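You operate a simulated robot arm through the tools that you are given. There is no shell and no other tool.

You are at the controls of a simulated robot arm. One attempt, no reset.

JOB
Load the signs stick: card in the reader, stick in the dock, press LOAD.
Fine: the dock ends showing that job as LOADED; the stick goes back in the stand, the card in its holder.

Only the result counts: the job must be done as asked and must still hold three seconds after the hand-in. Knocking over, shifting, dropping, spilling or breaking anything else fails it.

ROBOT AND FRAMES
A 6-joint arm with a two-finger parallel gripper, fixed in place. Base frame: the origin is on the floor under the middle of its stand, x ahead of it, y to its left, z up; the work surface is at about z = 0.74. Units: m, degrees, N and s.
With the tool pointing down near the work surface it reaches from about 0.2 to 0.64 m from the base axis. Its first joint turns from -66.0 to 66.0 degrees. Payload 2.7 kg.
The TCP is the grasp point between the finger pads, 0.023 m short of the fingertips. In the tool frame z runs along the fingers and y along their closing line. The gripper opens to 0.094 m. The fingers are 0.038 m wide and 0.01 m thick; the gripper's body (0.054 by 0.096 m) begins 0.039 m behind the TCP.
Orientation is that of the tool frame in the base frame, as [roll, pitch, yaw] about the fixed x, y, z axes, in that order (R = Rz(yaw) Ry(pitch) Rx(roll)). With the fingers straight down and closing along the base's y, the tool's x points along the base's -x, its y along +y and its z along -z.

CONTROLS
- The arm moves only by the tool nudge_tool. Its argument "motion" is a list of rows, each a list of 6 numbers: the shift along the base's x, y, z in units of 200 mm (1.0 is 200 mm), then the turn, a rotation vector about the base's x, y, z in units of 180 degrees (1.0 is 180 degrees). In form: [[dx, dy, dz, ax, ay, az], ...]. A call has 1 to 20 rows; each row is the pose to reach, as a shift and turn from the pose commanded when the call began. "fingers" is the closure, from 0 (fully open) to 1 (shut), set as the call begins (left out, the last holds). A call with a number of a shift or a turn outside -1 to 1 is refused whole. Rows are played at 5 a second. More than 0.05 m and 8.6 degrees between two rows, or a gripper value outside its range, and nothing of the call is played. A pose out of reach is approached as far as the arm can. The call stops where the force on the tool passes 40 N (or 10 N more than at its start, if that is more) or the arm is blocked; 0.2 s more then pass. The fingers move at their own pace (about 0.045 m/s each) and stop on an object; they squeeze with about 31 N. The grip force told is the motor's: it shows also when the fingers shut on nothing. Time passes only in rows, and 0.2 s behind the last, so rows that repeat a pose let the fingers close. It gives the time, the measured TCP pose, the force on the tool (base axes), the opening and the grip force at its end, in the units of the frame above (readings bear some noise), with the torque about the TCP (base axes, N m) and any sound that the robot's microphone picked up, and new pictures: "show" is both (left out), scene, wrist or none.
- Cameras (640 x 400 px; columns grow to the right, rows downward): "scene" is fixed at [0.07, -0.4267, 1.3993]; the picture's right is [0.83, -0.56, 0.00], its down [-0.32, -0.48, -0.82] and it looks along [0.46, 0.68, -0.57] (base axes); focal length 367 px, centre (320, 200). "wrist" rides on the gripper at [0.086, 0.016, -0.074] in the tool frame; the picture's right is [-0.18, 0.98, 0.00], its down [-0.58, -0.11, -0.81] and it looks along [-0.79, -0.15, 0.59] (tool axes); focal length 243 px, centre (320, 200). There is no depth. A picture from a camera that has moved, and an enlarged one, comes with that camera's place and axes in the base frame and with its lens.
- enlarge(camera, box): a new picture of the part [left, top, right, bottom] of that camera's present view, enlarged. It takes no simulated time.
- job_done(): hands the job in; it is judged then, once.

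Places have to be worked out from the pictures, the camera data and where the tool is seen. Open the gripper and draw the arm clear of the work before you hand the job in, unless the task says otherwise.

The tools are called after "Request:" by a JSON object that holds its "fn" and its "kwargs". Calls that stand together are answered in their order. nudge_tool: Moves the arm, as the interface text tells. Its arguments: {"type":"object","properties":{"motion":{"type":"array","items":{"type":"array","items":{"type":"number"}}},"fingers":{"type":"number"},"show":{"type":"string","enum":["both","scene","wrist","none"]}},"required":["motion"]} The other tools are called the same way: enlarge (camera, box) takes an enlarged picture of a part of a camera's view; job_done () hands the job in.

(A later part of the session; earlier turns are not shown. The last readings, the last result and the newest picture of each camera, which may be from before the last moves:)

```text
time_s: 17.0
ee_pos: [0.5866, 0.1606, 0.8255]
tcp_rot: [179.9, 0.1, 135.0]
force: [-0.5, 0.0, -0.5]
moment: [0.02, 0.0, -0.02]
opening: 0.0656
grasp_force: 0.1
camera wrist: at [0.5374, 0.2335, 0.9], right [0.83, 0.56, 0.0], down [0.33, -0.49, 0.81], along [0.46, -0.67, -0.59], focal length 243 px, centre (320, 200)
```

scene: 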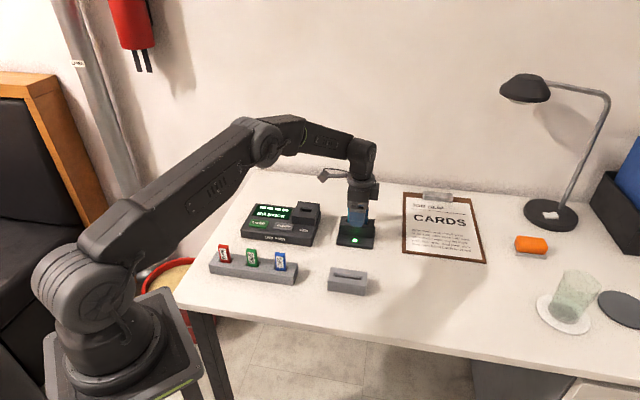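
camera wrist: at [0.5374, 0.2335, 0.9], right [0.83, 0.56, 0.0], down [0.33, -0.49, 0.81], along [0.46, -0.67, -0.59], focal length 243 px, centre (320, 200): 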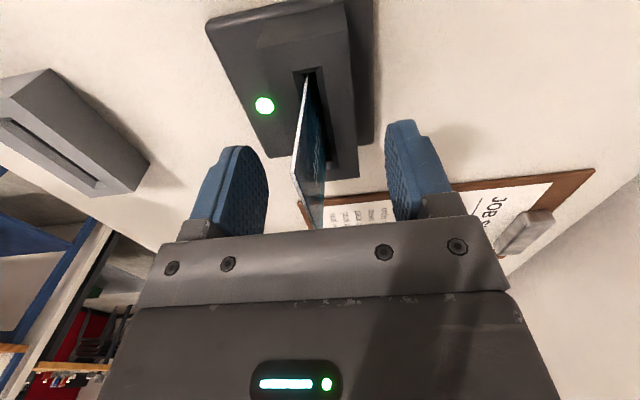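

The card stays in and the green light holds. I lift clear and head toward the stick stand.

Request:
{"fn": "nudge_tool", "kwargs": {"motion": [[0, 0, 0.1, 0, 0, 0], [0, 0, 0.25, 0, 0, 0], [0, 0, 0.42, 0, 0, 0], [0, 0, 0.6, 0, 0, 0], [-0.18, 0.015, 0.6, 0, 0, 0], [-0.38, 0.03, 0.6, 0, 0, 0], [-0.58, 0.045, 0.6, 0, 0, 0], [-0.78, 0.06, 0.6, 0, 0, 0], [-0.98, 0.08, 0.6, 0, 0, 0], [-0.98, 0.08, 0.6, 0, 0, 0]], "show": "both"}}

Request:
{"fn": "enlarge", "kwargs": {"camera": "scene", "box": [300, 188, 400, 262]}}

```text
time_s: 19.2
ee_pos: [0.3905, 0.1777, 0.9455]
tcp_rot: [180.0, 0.1, 134.9]
force: [0.8, -0.2, -0.3]
moment: [0.02, 0.01, 0.0]
opening: 0.0657
grasp_force: 0.1
camera wrist: at [0.3409, 0.2491, 1.0201], right [0.83, 0.56, 0.0], down [0.33, -0.49, 0.81], along [0.46, -0.67, -0.59], focal length 243 px, centre (320, 200)
```

scene: 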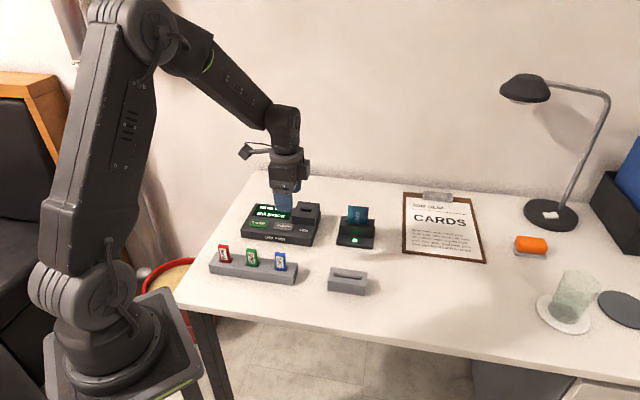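
wrist: 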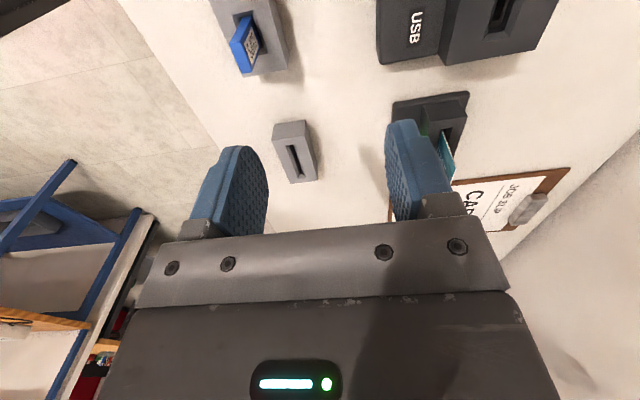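

```text
5.41 times, centred on (350, 225) of scene
camera zoom: at [0.07, -0.4267, 1.3993], right [0.83, -0.56, 0.0], down [-0.32, -0.48, -0.82], along [0.46, 0.68, -0.57], focal length 1982 px, centre (158, 65)
```

zoom: 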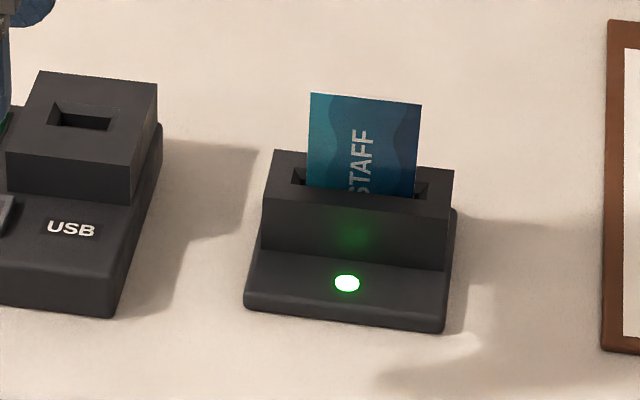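

The card is standing in the reader with the light green. I move over the SIGNS stick and stop with fingertips well above it to check alignment.

Request:
{"fn": "nudge_tool", "kwargs": {"motion": [[-0.12, 0.01, -0.03, 0, 0, 0], [-0.24, 0.02, -0.07, 0, 0, 0], [-0.36, 0.03, -0.1, 0, 0, 0], [-0.46, 0.04, -0.14, 0, 0, 0], [-0.4945, 0.046, -0.15, 0, 0, 0], [-0.4945, 0.046, -0.15, 0, 0, 0]], "show": "both"}}

Request:
{"fn": "enlarge", "kwargs": {"camera": "wrist", "box": [220, 0, 420, 200]}}

Request:
{"fn": "enlarge", "kwargs": {"camera": "scene", "box": [205, 190, 301, 290]}}

```text
time_s: 20.6
ee_pos: [0.2927, 0.187, 0.9149]
tcp_rot: [-179.9, 0.1, 135.0]
force: [0.4, -1.3, 0.3]
moment: [-0.04, 0.01, 0.01]
opening: 0.0659
grasp_force: 0.0
camera wrist: at [0.243, 0.2585, 0.9898], right [0.83, 0.56, 0.0], down [0.33, -0.49, 0.81], along [0.46, -0.67, -0.59], focal length 243 px, centre (320, 200)
```

scene: 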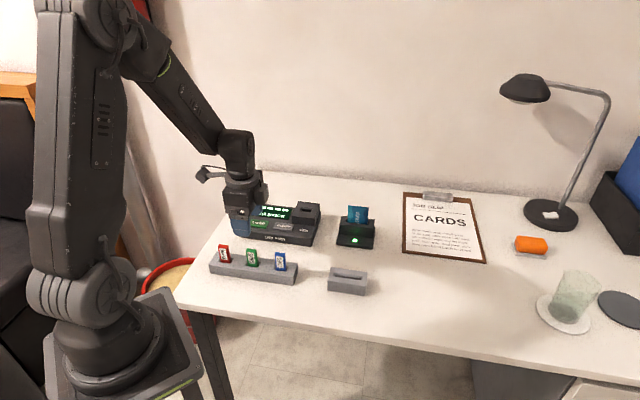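
wrist: 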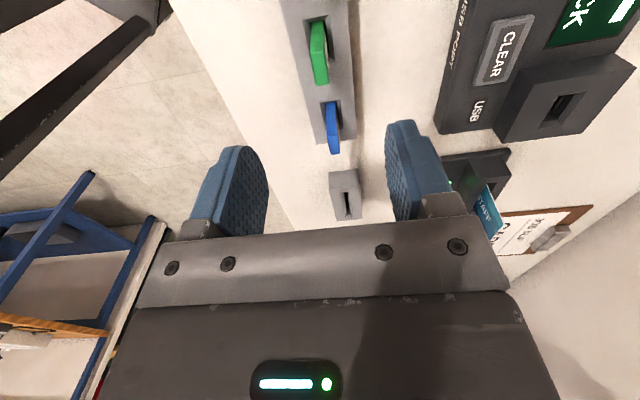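

```text
2.00 times, centred on (320, 100) of wrist
camera zoom: at [0.243, 0.2585, 0.9898], right [0.83, 0.56, 0.0], down [0.33, -0.49, 0.81], along [0.46, -0.67, -0.59], focal length 485 px, centre (320, 400)
```

zoom: 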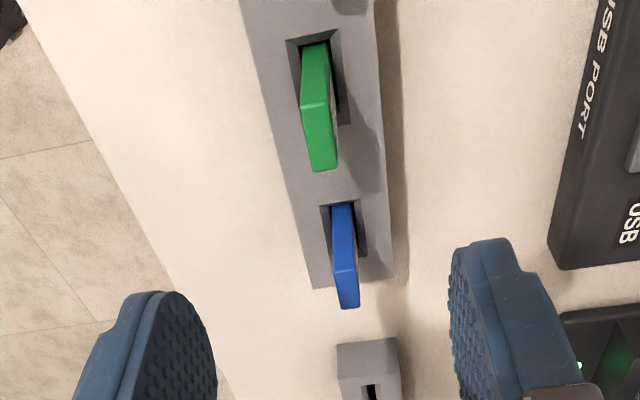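

```text
4.00 times, centred on (253, 240) of scene
camera zoom: at [0.07, -0.4267, 1.3993], right [0.83, -0.56, 0.0], down [-0.32, -0.48, -0.82], along [0.46, 0.68, -0.57], focal length 1467 px, centre (588, 40)
```

zoom: 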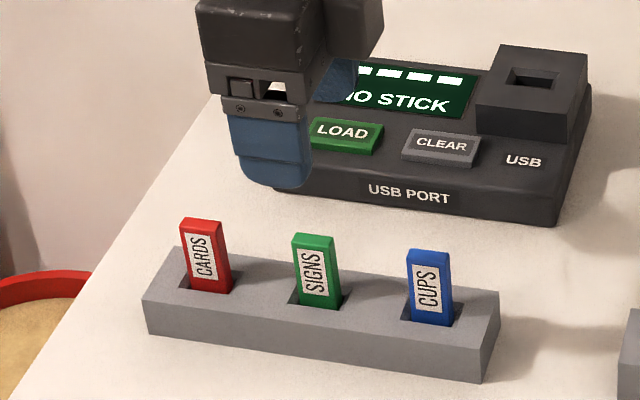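

The reader light is still green and the dock is waiting. I zoom in on the green stick to measure its offset from the tool.

Request:
{"fn": "enlarge", "kwargs": {"camera": "wrist", "box": [290, 5, 354, 105]}}

Request:
{"fn": "enlarge", "kwargs": {"camera": "scene", "box": [232, 240, 272, 276]}}

```text
4.00 times, centred on (322, 55) of wrist
camera zoom: at [0.243, 0.2585, 0.9898], right [0.83, 0.56, 0.0], down [0.33, -0.49, 0.81], along [0.46, -0.67, -0.59], focal length 970 px, centre (312, 780)
```

zoom: 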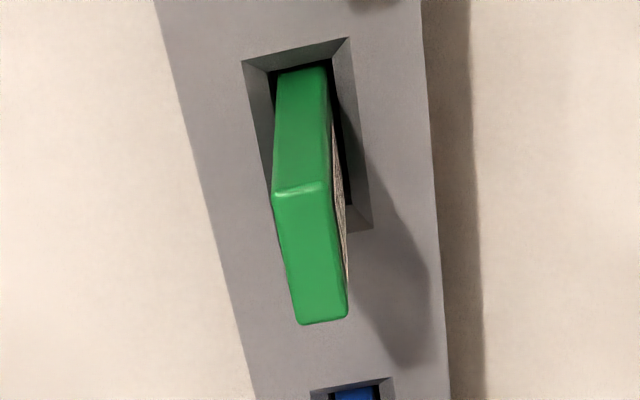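

```text
11.11 times, centred on (252, 258) of scene
camera zoom: at [0.07, -0.4267, 1.3993], right [0.83, -0.56, 0.0], down [-0.32, -0.48, -0.82], along [0.46, 0.68, -0.57], focal length 4075 px, centre (1076, -444)
```

zoom: 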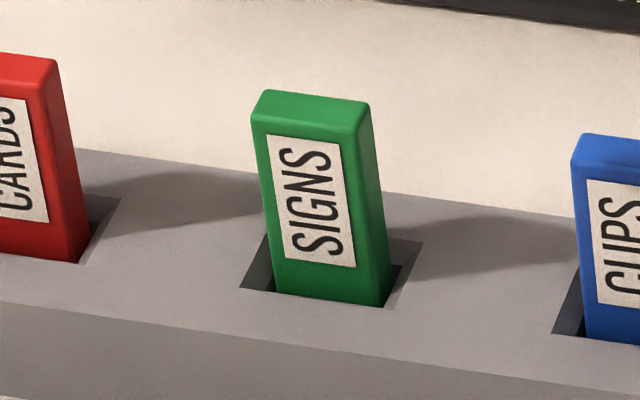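

The wrist view puts the green stick about 4 mm left of centre and 1 mm forward of the tool centre, standing upright in its slot. I correct and lower until the fingertips are just above the stick.

Request:
{"fn": "nudge_tool", "kwargs": {"motion": [[-0.01, 0.018, -0.1, 0, 0, 0], [-0.01, 0.018, -0.2, 0, 0, 0], [-0.01, 0.018, -0.28, 0, 0, 0], [-0.01, 0.018, -0.325, 0, 0, 0], [-0.01, 0.018, -0.325, 0, 0, 0]], "show": "both"}}

Request:
{"fn": "enlarge", "kwargs": {"camera": "wrist", "box": [280, 60, 376, 200]}}

Request:
{"fn": "enlarge", "kwargs": {"camera": "scene", "box": [205, 210, 301, 290]}}

```text
time_s: 21.8
ee_pos: [0.2905, 0.1917, 0.8509]
tcp_rot: [-180.0, 0.1, 135.0]
force: [0.9, 0.1, 0.0]
moment: [0.03, -0.01, 0.0]
opening: 0.0659
grasp_force: 0.0
camera wrist: at [0.2404, 0.2629, 0.9245], right [0.83, 0.56, 0.0], down [0.33, -0.49, 0.81], along [0.46, -0.67, -0.59], focal length 243 px, centre (320, 200)
```

scene: 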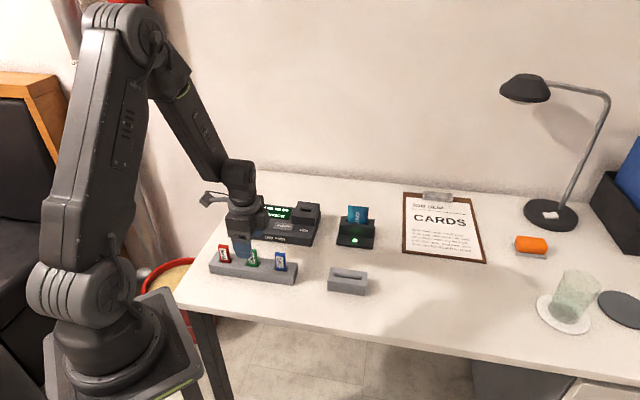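
wrist: 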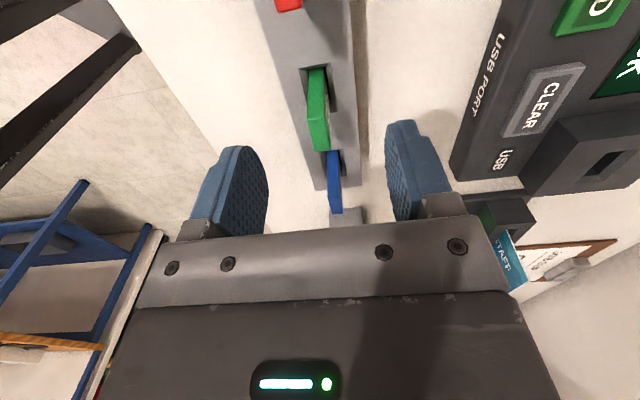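

```text
2.86 times, centred on (328, 130) of wrist
camera zoom: at [0.2404, 0.2629, 0.9245], right [0.83, 0.56, 0.0], down [0.33, -0.49, 0.81], along [0.46, -0.67, -0.59], focal length 693 px, centre (297, 400)
```

zoom: 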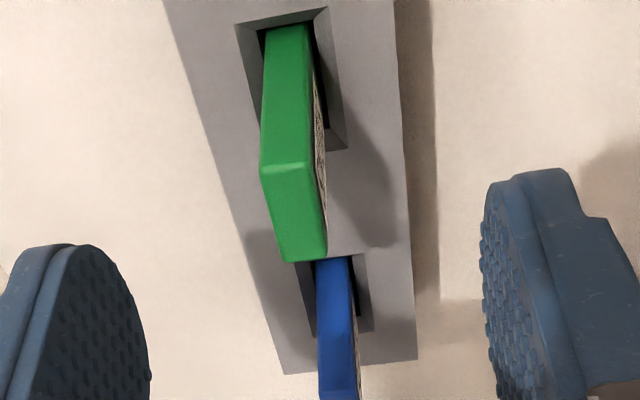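

```text
5.00 times, centred on (253, 250) of scene
camera zoom: at [0.07, -0.4267, 1.3993], right [0.83, -0.56, 0.0], down [-0.32, -0.48, -0.82], along [0.46, 0.68, -0.57], focal length 1834 px, centre (655, -50)
```

zoom: 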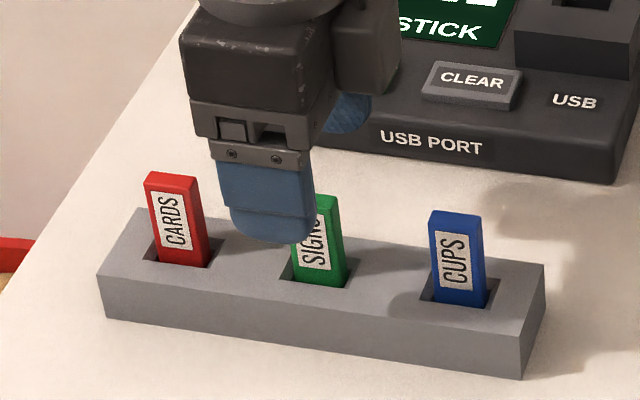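

The stick is centred between the fingers to within 1 mm. I lower to grip height, z≈0.807.

Request:
{"fn": "nudge_tool", "kwargs": {"motion": [[0, 0, -0.06, 0, 0, 0], [0, 0, -0.12, 0, 0, 0], [0, 0, -0.18, 0, 0, 0], [0, 0, -0.217, 0, 0, 0], [0, 0, -0.217, 0, 0, 0]], "show": "both"}}

Request:
{"fn": "enlarge", "kwargs": {"camera": "wrist", "box": [240, 100, 400, 230]}}

Request:
{"fn": "enlarge", "kwargs": {"camera": "scene", "box": [205, 220, 301, 300]}}

```text
time_s: 23.0
ee_pos: [0.2904, 0.1916, 0.8071]
tcp_rot: [-180.0, 0.0, 135.0]
force: [0.0, -0.1, -0.4]
moment: [-0.02, -0.01, -0.02]
opening: 0.0656
grasp_force: 0.0
camera wrist: at [0.2409, 0.2627, 0.8813], right [0.83, 0.56, 0.0], down [0.33, -0.49, 0.81], along [0.46, -0.67, -0.59], focal length 243 px, centre (320, 200)
```

scene: 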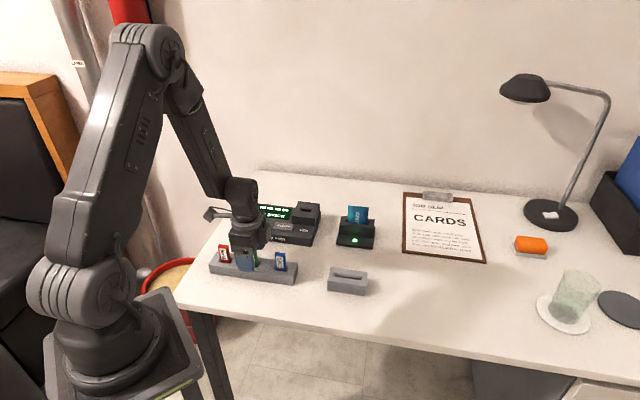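
wrist: 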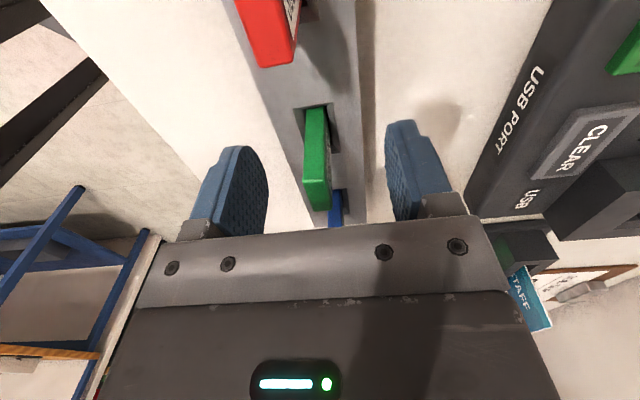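

```text
3.08 times, centred on (320, 165) of wrist
camera zoom: at [0.2409, 0.2627, 0.8813], right [0.83, 0.56, 0.0], down [0.33, -0.49, 0.81], along [0.46, -0.67, -0.59], focal length 746 px, centre (320, 308)
```

zoom: 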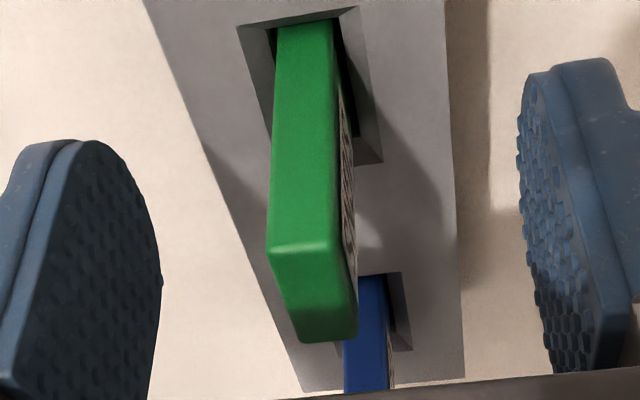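

```text
5.00 times, centred on (253, 260) of scene
camera zoom: at [0.07, -0.4267, 1.3993], right [0.83, -0.56, 0.0], down [-0.32, -0.48, -0.82], along [0.46, 0.68, -0.57], focal length 1834 px, centre (655, -100)
```

zoom: 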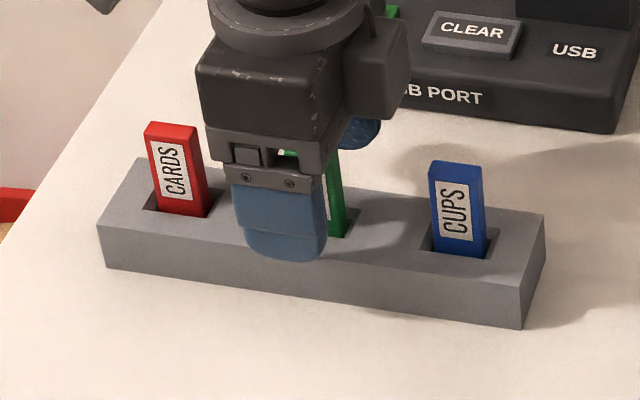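

The stick sits between the pads with clear space around. I close the fingers on it.

Request:
{"fn": "nudge_tool", "kwargs": {"motion": [[0, 0, 0, 0, 0, 0], [0, 0, 0, 0, 0, 0], [0, 0, 0, 0, 0, 0], [0, 0, 0, 0, 0, 0], [0, 0, 0, 0, 0, 0], [0, 0, 0, 0, 0, 0]], "fingers": 1, "show": "wrist"}}

```text
time_s: 24.4
ee_pos: [0.291, 0.1903, 0.8066]
tcp_rot: [-180.0, 0.1, 135.0]
force: [-0.3, 0.0, -0.7]
moment: [0.0, -0.01, 0.0]
opening: 0.0085
grasp_force: 30.7
camera wrist: at [0.2409, 0.2627, 0.8815], right [0.83, 0.56, 0.0], down [0.33, -0.49, 0.81], along [0.46, -0.67, -0.59], focal length 243 px, centre (320, 200)
```

wrist: 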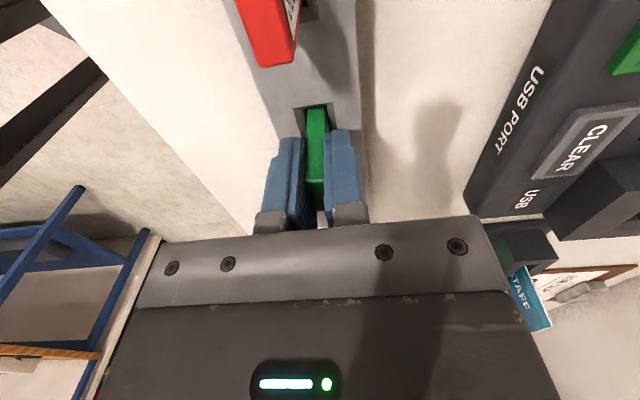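

The stick is held, 8.5 mm thick, at 31 N. I lift it straight out.

Request:
{"fn": "nudge_tool", "kwargs": {"motion": [[0, 0, 0.08, 0, 0, 0], [0, 0, 0.16, 0, 0, 0], [0, 0, 0.26, 0, 0, 0], [0, 0, 0.38, 0, 0, 0], [0, 0, 0.5, 0, 0, 0], [0, 0, 0.6, 0, 0, 0], [0, 0, 0.6, 0, 0, 0]], "show": "both"}}

Request:
{"fn": "enlarge", "kwargs": {"camera": "wrist", "box": [240, 30, 400, 200]}}

Request:
{"fn": "enlarge", "kwargs": {"camera": "scene", "box": [205, 190, 301, 290]}}

```text
time_s: 26.0
ee_pos: [0.2908, 0.191, 0.9272]
tcp_rot: [179.9, 0.0, 135.0]
force: [-0.2, 0.1, -0.3]
moment: [0.0, 0.0, -0.02]
opening: 0.0086
grasp_force: 31.1
camera wrist: at [0.2412, 0.262, 1.0015], right [0.83, 0.56, 0.0], down [0.33, -0.49, 0.81], along [0.46, -0.67, -0.59], focal length 243 px, centre (320, 200)
```

scene: 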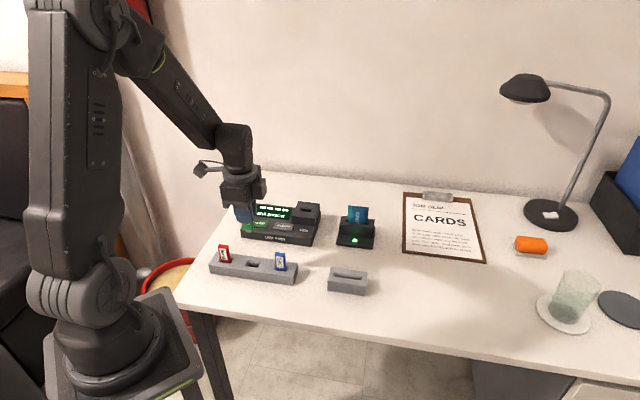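
wrist: 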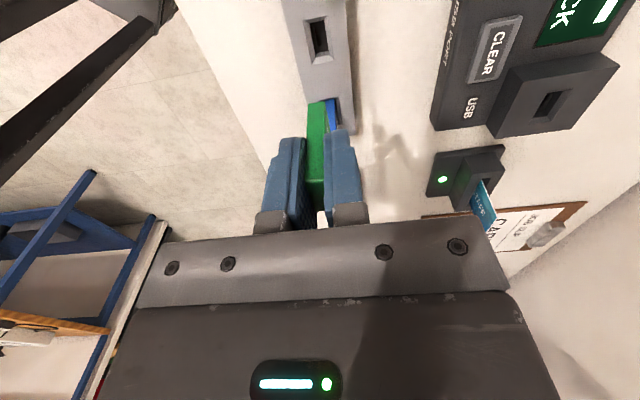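

```text
2.35 times, centred on (320, 115) of wrist
camera zoom: at [0.2412, 0.262, 1.0015], right [0.83, 0.56, 0.0], down [0.33, -0.49, 0.81], along [0.46, -0.67, -0.59], focal length 571 px, centre (320, 400)
```

zoom: 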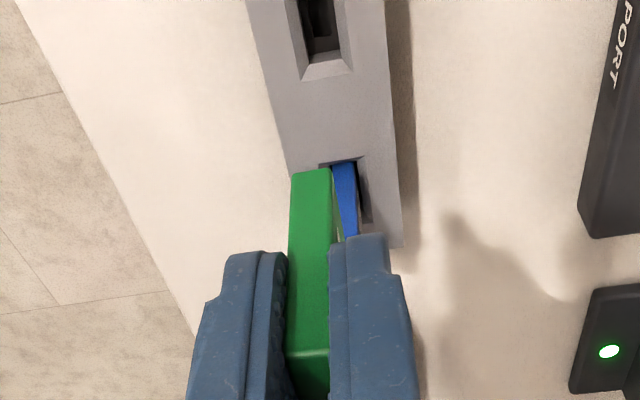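

```text
4.00 times, centred on (253, 240) of scene
camera zoom: at [0.07, -0.4267, 1.3993], right [0.83, -0.56, 0.0], down [-0.32, -0.48, -0.82], along [0.46, 0.68, -0.57], focal length 1467 px, centre (588, 40)
```

zoom: 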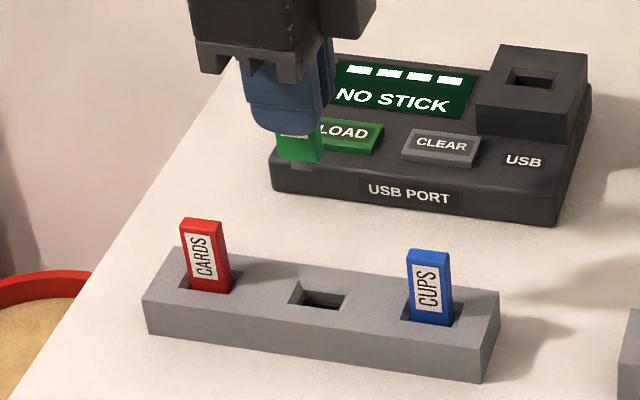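

The stick has a metal plug at its lower end. I zoom in to see how long it is and to measure the dock slot again.

Request:
{"fn": "enlarge", "kwargs": {"camera": "scene", "box": [232, 200, 272, 236]}}

Request:
{"fn": "enlarge", "kwargs": {"camera": "scene", "box": [282, 194, 330, 224]}}

Request:
{"fn": "enlarge", "kwargs": {"camera": "wrist", "box": [480, 40, 640, 140]}}

```text
11.11 times, centred on (252, 218) of scene
camera zoom: at [0.07, -0.4267, 1.3993], right [0.83, -0.56, 0.0], down [-0.32, -0.48, -0.82], along [0.46, 0.68, -0.57], focal length 4075 px, centre (1076, 0)
```

zoom: 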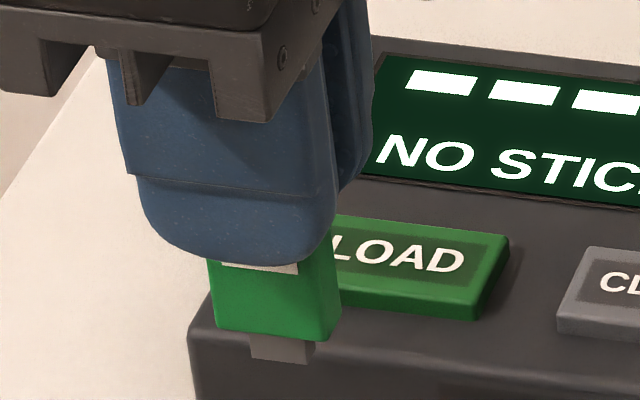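

```text
13.33 times, centred on (306, 209) of scene
camera zoom: at [0.07, -0.4267, 1.3993], right [0.83, -0.56, 0.0], down [-0.32, -0.48, -0.82], along [0.46, 0.68, -0.57], focal length 4890 px, centre (507, 80)
```

zoom: 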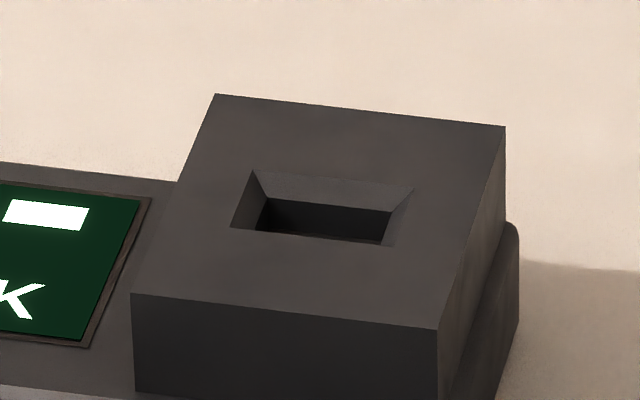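

```text
4.00 times, centred on (560, 90) of wrist
camera zoom: at [0.2412, 0.262, 1.0015], right [0.83, 0.56, 0.0], down [0.33, -0.49, 0.81], along [0.46, -0.67, -0.59], focal length 970 px, centre (-640, 640)
```

zoom: 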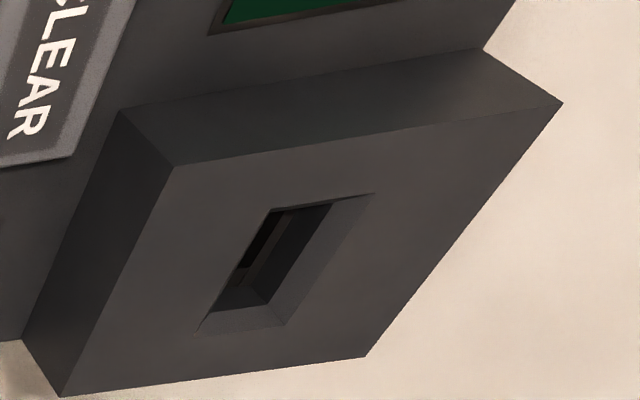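

The stick hangs straight and centred. Its plug tip is about 55 mm below the TCP, and the body bottom is about 47 mm below. The dock slot triangulates to about (0.498, 0.277), top at z≈0.794. I carry the stick most of the way there at height.

Request:
{"fn": "nudge_tool", "kwargs": {"motion": [[0.1, 0.04, 0, 0, 0, 0], [0.23, 0.095, 0, 0, 0, 0], [0.37, 0.15, 0, 0, 0, 0], [0.51, 0.21, 0, 0, 0, 0], [0.65, 0.265, 0, 0, 0, 0], [0.79, 0.32, 0, 0, 0, 0], [0.91, 0.37, 0, 0, 0, 0], [0.98, 0.4, 0, 0, 0, 0], [0.98, 0.4, 0, 0, 0, 0]], "show": "both"}}

Request:
{"fn": "enlarge", "kwargs": {"camera": "wrist", "box": [260, 0, 420, 160]}}

Request:
{"fn": "enlarge", "kwargs": {"camera": "scene", "box": [260, 160, 360, 240]}}

```text
time_s: 28.0
ee_pos: [0.4858, 0.2714, 0.9275]
tcp_rot: [-179.9, 0.0, 135.0]
force: [0.5, 0.0, -0.6]
moment: [-0.01, 0.02, 0.01]
opening: 0.0087
grasp_force: 31.2
camera wrist: at [0.4365, 0.3424, 1.0019], right [0.83, 0.56, 0.0], down [0.33, -0.49, 0.81], along [0.46, -0.67, -0.59], focal length 243 px, centre (320, 200)
```

scene: 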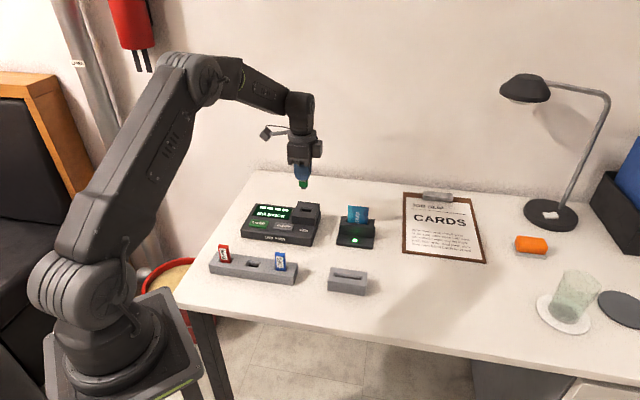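
wrist: 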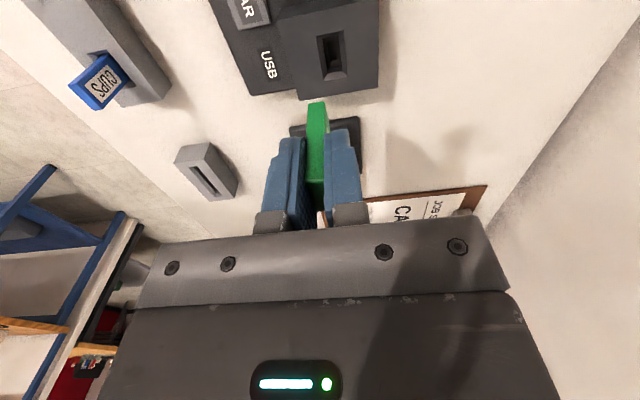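

```text
2.50 times, centred on (340, 80) of wrist
camera zoom: at [0.4365, 0.3424, 1.0019], right [0.83, 0.56, 0.0], down [0.33, -0.49, 0.81], along [0.46, -0.67, -0.59], focal length 606 px, centre (270, 500)
```

zoom: 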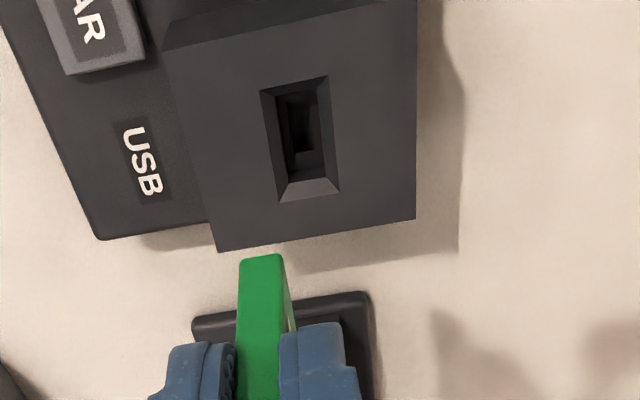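

```text
5.00 times, centred on (310, 200) of scene
camera zoom: at [0.07, -0.4267, 1.3993], right [0.83, -0.56, 0.0], down [-0.32, -0.48, -0.82], along [0.46, 0.68, -0.57], focal length 1834 px, centre (370, 200)
```

zoom: 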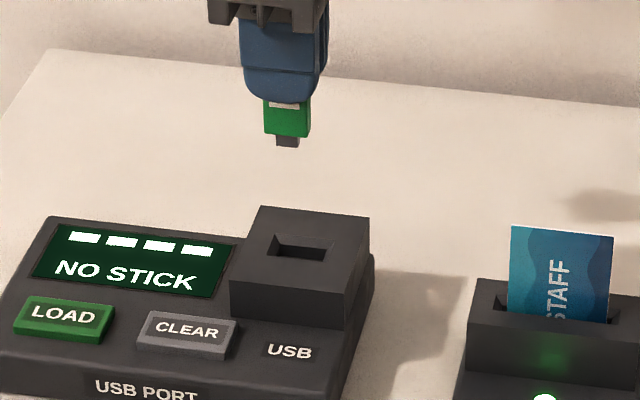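

From here the slot centre is 4 mm further right and 10 mm further forward of the stick. I shift over it, lower until the plug is about 12 mm above the slot, and check.

Request:
{"fn": "nudge_tool", "kwargs": {"motion": [[0.025, 0.01, -0.06, 0, 0, 0], [0.0495, 0.02, -0.13, 0, 0, 0], [0.0495, 0.02, -0.2, 0, 0, 0], [0.0495, 0.02, -0.27, 0, 0, 0], [0.0495, 0.02, -0.325, 0, 0, 0], [0.0495, 0.02, -0.325, 0, 0, 0]], "show": "both"}}

Request:
{"fn": "enlarge", "kwargs": {"camera": "wrist", "box": [270, 20, 366, 130]}}

Request:
{"fn": "enlarge", "kwargs": {"camera": "scene", "box": [282, 180, 330, 224]}}

```text
time_s: 29.4
ee_pos: [0.4956, 0.2741, 0.8611]
tcp_rot: [-180.0, 0.0, 134.9]
force: [0.6, -0.5, -0.3]
moment: [0.01, 0.0, -0.01]
opening: 0.0088
grasp_force: 30.9
camera wrist: at [0.4461, 0.3462, 0.9367], right [0.83, 0.56, 0.0], down [0.33, -0.49, 0.81], along [0.46, -0.67, -0.59], focal length 243 px, centre (320, 200)
```

scene: 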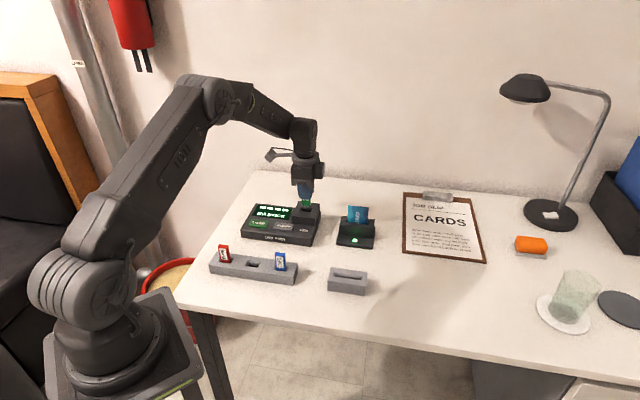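
wrist: 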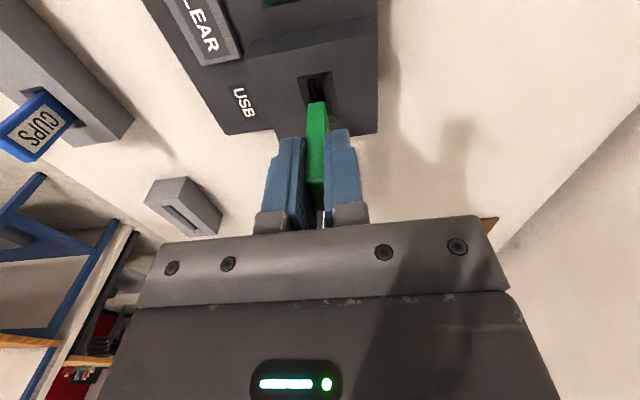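

```text
3.64 times, centred on (318, 75) of wrist
camera zoom: at [0.4461, 0.3462, 0.9367], right [0.83, 0.56, 0.0], down [0.33, -0.49, 0.81], along [0.46, -0.67, -0.59], focal length 882 px, centre (327, 654)
```

zoom: 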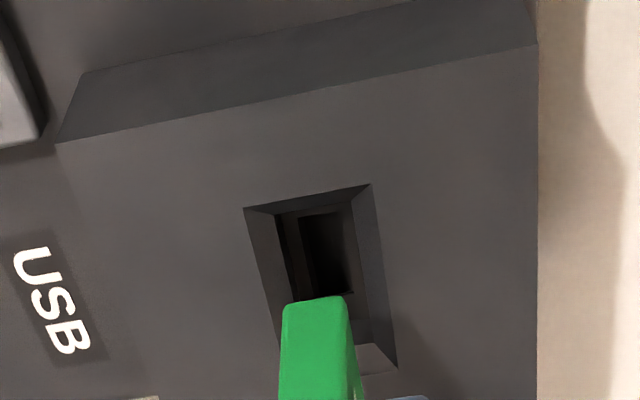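

```text
9.09 times, centred on (306, 202) of scene
camera zoom: at [0.07, -0.4267, 1.3993], right [0.83, -0.56, 0.0], down [-0.32, -0.48, -0.82], along [0.46, 0.68, -0.57], focal length 3334 px, centre (447, 182)
```

zoom: 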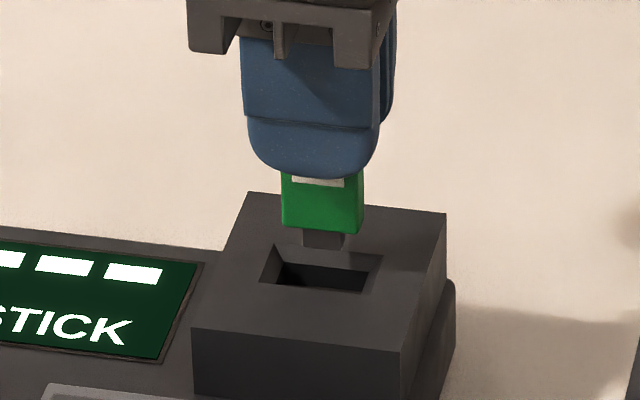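

The stick and slot line up within half a millimetre in the wrist view. I lower it slowly into the mouth of the slot.

Request:
{"fn": "nudge_tool", "kwargs": {"motion": [[0, 0, -0.025, 0, 0, 0], [0, 0, -0.05, 0, 0, 0], [0, 0, -0.075, 0, 0, 0], [0, 0, -0.1, 0, 0, 0], [0, 0, -0.1, 0, 0, 0]], "show": "both"}}

Request:
{"fn": "enlarge", "kwargs": {"camera": "wrist", "box": [270, 20, 366, 130]}}

Request:
{"fn": "enlarge", "kwargs": {"camera": "scene", "box": [282, 180, 330, 224]}}

```text
time_s: 30.6
ee_pos: [0.4955, 0.2743, 0.8418]
tcp_rot: [-180.0, 0.1, 134.9]
force: [-0.8, 0.4, 0.8]
moment: [-0.01, 0.02, 0.01]
opening: 0.0084
grasp_force: 30.7
camera wrist: at [0.4467, 0.3464, 0.9164], right [0.83, 0.56, 0.0], down [0.33, -0.49, 0.81], along [0.46, -0.67, -0.59], focal length 243 px, centre (320, 200)
```

scene: 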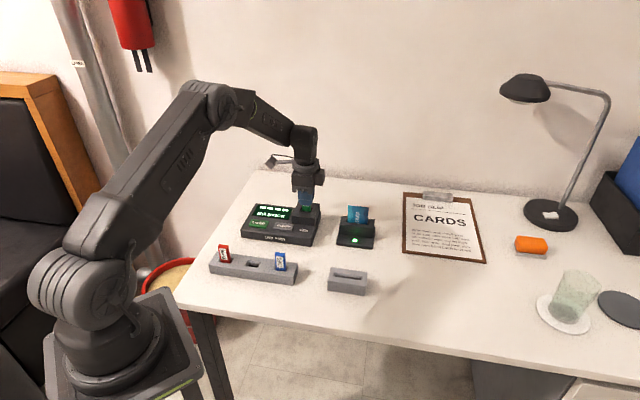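
wrist: 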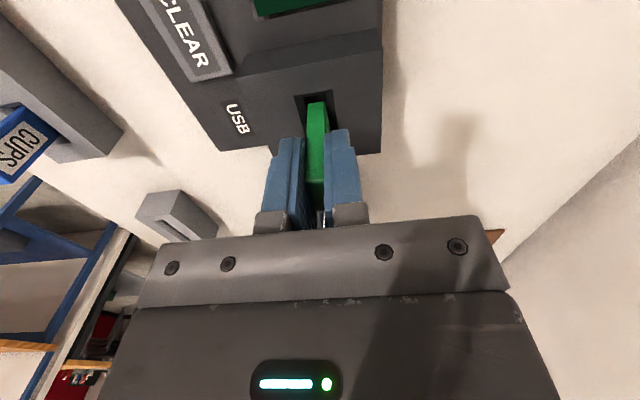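

```text
3.64 times, centred on (318, 75) of wrist
camera zoom: at [0.4467, 0.3464, 0.9164], right [0.83, 0.56, 0.0], down [0.33, -0.49, 0.81], along [0.46, -0.67, -0.59], focal length 882 px, centre (327, 654)
```

zoom: 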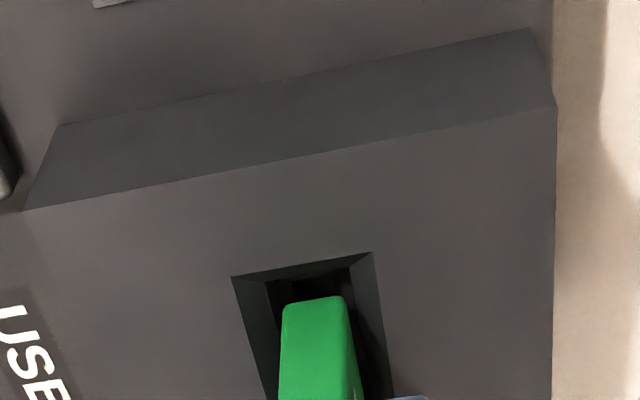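

```text
9.09 times, centred on (306, 202) of scene
camera zoom: at [0.07, -0.4267, 1.3993], right [0.83, -0.56, 0.0], down [-0.32, -0.48, -0.82], along [0.46, 0.68, -0.57], focal length 3334 px, centre (447, 182)
```

zoom: 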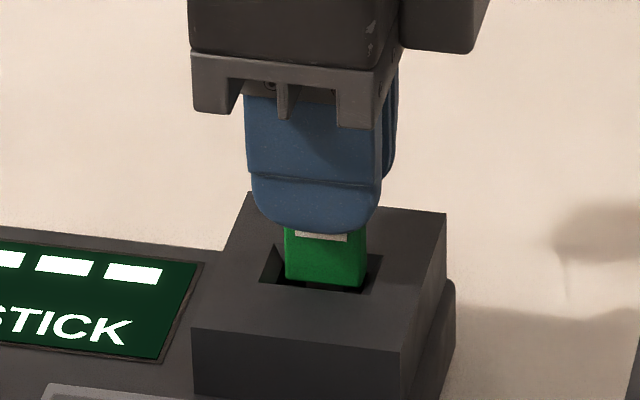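

The stick is entering centred, with no contact force. I continue down slowly.

Request:
{"fn": "nudge_tool", "kwargs": {"motion": [[-0.0014, -0.0014, -0.015, 0, 0, 0], [-0.0014, -0.0014, -0.03, 0, 0, 0], [-0.0014, -0.0014, -0.045, 0, 0, 0], [-0.0014, -0.0014, -0.06, 0, 0, 0], [-0.0014, -0.0014, -0.06, 0, 0, 0]], "show": "both"}}

Request:
{"fn": "enlarge", "kwargs": {"camera": "scene", "box": [235, 180, 331, 252]}}

```text
time_s: 31.8
ee_pos: [0.4956, 0.2753, 0.8327]
tcp_rot: [179.8, 0.1, 135.1]
force: [-6.3, -3.7, 22.1]
moment: [-0.14, 0.29, 0.0]
opening: 0.0089
grasp_force: 30.7
camera wrist: at [0.4465, 0.3462, 0.9062], right [0.82, 0.57, 0.0], down [0.33, -0.49, 0.81], along [0.46, -0.66, -0.59], focal length 243 px, centre (320, 200)
```

scene: 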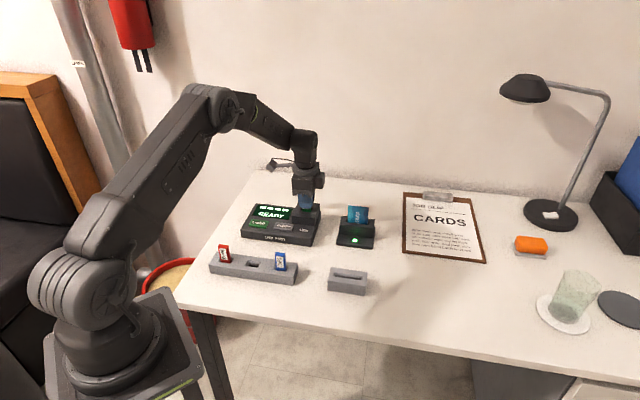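
wrist: 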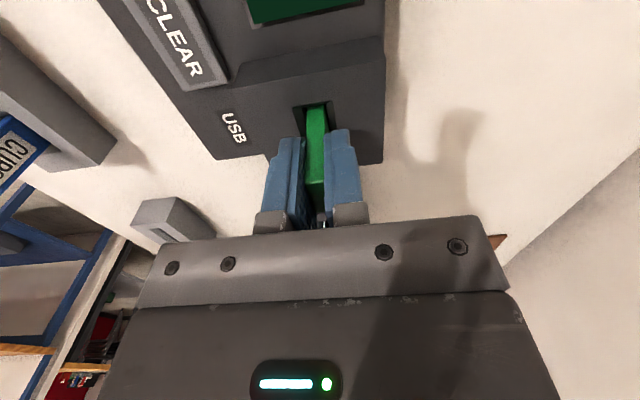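

```text
5.56 times, centred on (283, 216) of scene
camera zoom: at [0.0695, -0.427, 1.3992], right [0.83, -0.56, 0.0], down [-0.32, -0.48, -0.82], along [0.46, 0.68, -0.57], focal length 2038 px, centre (526, 111)
```

zoom: 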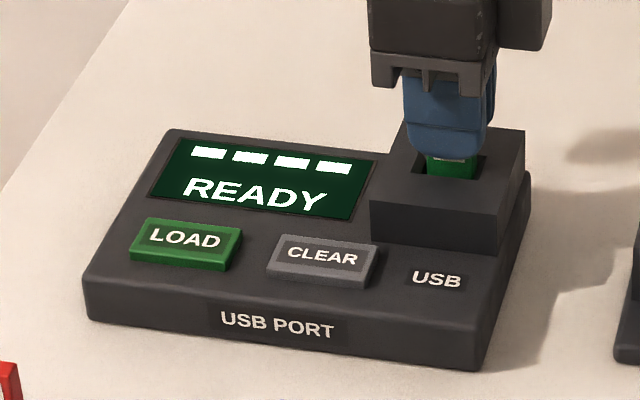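

The dock shows READY, so the stick is seated. I ease off the force and release the stick.

Request:
{"fn": "nudge_tool", "kwargs": {"motion": [[0, 0, 0.01, 0, 0, 0], [0, 0, 0.01, 0, 0, 0]], "show": "scene"}}

Request:
{"fn": "enlarge", "kwargs": {"camera": "scene", "box": [235, 180, 331, 252]}}

```text
time_s: 32.4
ee_pos: [0.4968, 0.2747, 0.8322]
tcp_rot: [179.9, -0.1, 135.0]
force: [4.1, 0.7, 8.7]
moment: [0.02, -0.2, -0.03]
opening: 0.0088
grasp_force: 31.0
```

scene: 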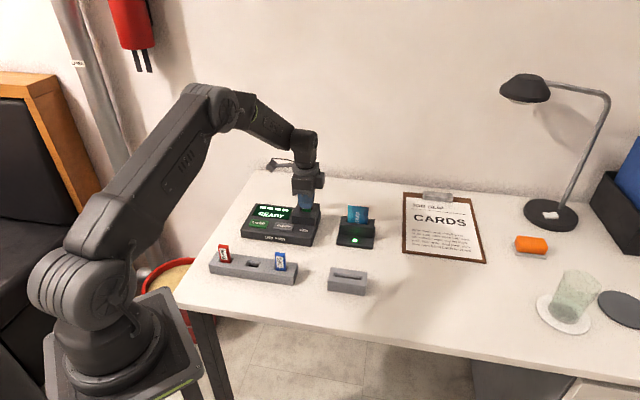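

```text
5.56 times, centred on (283, 216) of scene
camera zoom: at [0.07, -0.4268, 1.3993], right [0.83, -0.56, 0.0], down [-0.32, -0.48, -0.82], along [0.46, 0.68, -0.57], focal length 2038 px, centre (526, 111)
```

zoom: 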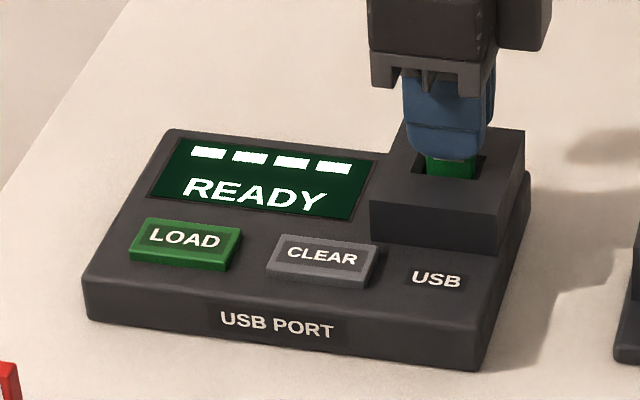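

Still READY. I open the fingers partway and check that the stick stays seated.

Request:
{"fn": "nudge_tool", "kwargs": {"motion": [[0, 0, 0, 0, 0, 0], [0, 0, 0, 0, 0, 0], [0, 0, 0, 0, 0, 0], [0, 0, 0, 0, 0, 0]], "fingers": 0.5, "show": "both"}}

Request:
{"fn": "enlarge", "kwargs": {"camera": "scene", "box": [235, 180, 331, 252]}}

```text
time_s: 33.4
ee_pos: [0.4956, 0.2732, 0.8331]
tcp_rot: [180.0, -0.1, 135.0]
force: [-0.3, -0.1, -0.6]
moment: [-0.01, -0.02, 0.01]
opening: 0.0469
grasp_force: 0.1
camera wrist: at [0.446, 0.346, 0.9063], right [0.83, 0.56, 0.0], down [0.33, -0.49, 0.81], along [0.46, -0.67, -0.59], focal length 243 px, centre (320, 200)
```

scene: 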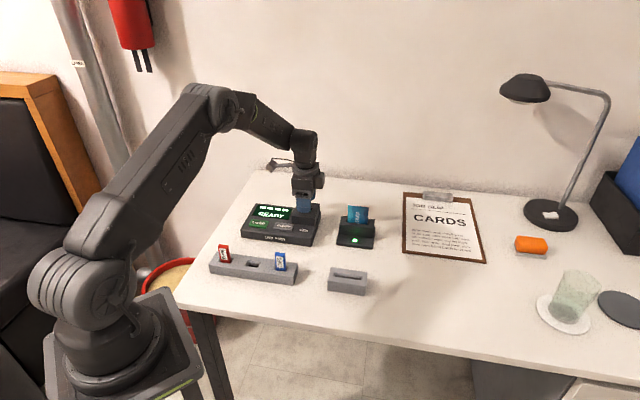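
wrist: 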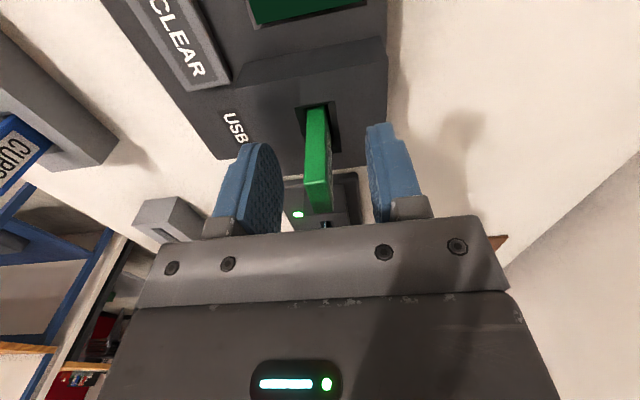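

```text
5.56 times, centred on (283, 216) of scene
camera zoom: at [0.07, -0.4267, 1.3993], right [0.83, -0.56, 0.0], down [-0.32, -0.48, -0.82], along [0.46, 0.68, -0.57], focal length 2038 px, centre (526, 111)
```

zoom: 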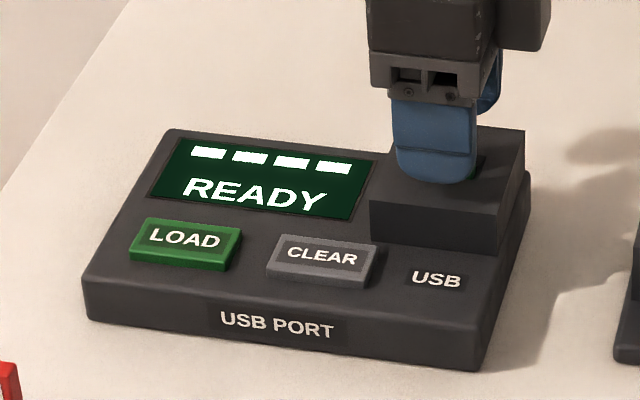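

READY holds with the stick free. I lift straight up off the stick.

Request:
{"fn": "nudge_tool", "kwargs": {"motion": [[0, 0, 0.06, 0, 0, 0], [0, 0, 0.15, 0, 0, 0], [0, 0, 0.26, 0, 0, 0], [0, 0, 0.36, 0, 0, 0], [0, 0, 0.36, 0, 0, 0]], "show": "both"}}

Request:
{"fn": "enlarge", "kwargs": {"camera": "scene", "box": [235, 180, 331, 252]}}

Request:
{"fn": "enlarge", "kwargs": {"camera": "wrist", "box": [100, 0, 420, 200]}}

```text
time_s: 34.6
ee_pos: [0.4947, 0.2744, 0.9033]
tcp_rot: [-180.0, -0.1, 135.0]
force: [-0.7, -0.4, -0.5]
moment: [-0.01, 0.0, -0.01]
opening: 0.0471
grasp_force: 0.0
camera wrist: at [0.4461, 0.3456, 0.9788], right [0.83, 0.56, 0.0], down [0.33, -0.49, 0.81], along [0.46, -0.67, -0.59], focal length 243 px, centre (320, 200)
```

scene: 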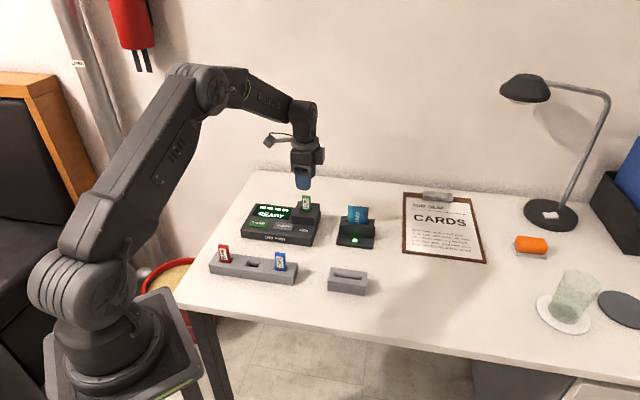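
wrist: 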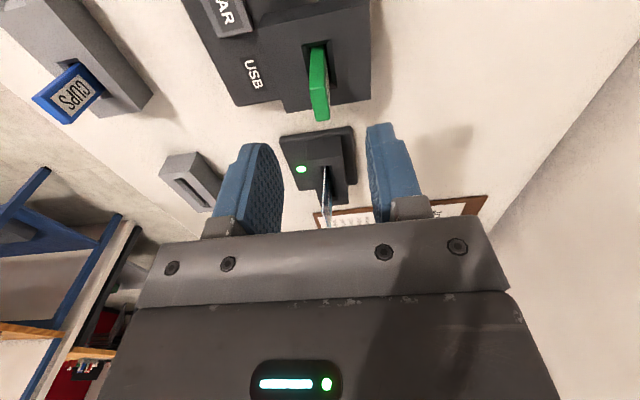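

```text
5.56 times, centred on (283, 216) of scene
camera zoom: at [0.07, -0.4267, 1.3993], right [0.83, -0.56, 0.0], down [-0.32, -0.48, -0.82], along [0.46, 0.68, -0.57], focal length 2038 px, centre (526, 111)
```

zoom: 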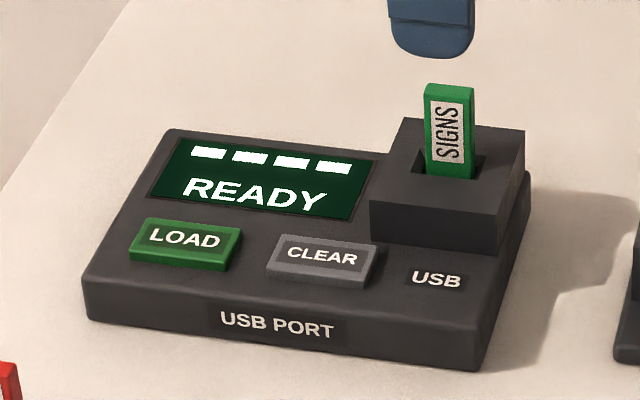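

```text
2.00 times, centred on (260, 100) of wrist
camera zoom: at [0.4461, 0.3456, 0.9788], right [0.83, 0.56, 0.0], down [0.33, -0.49, 0.81], along [0.46, -0.67, -0.59], focal length 485 px, centre (440, 400)
```

zoom: 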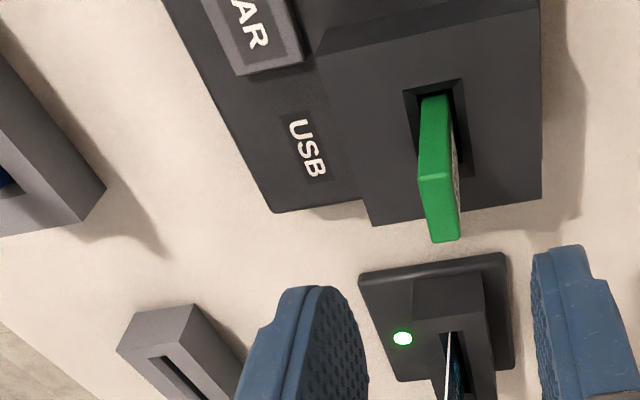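

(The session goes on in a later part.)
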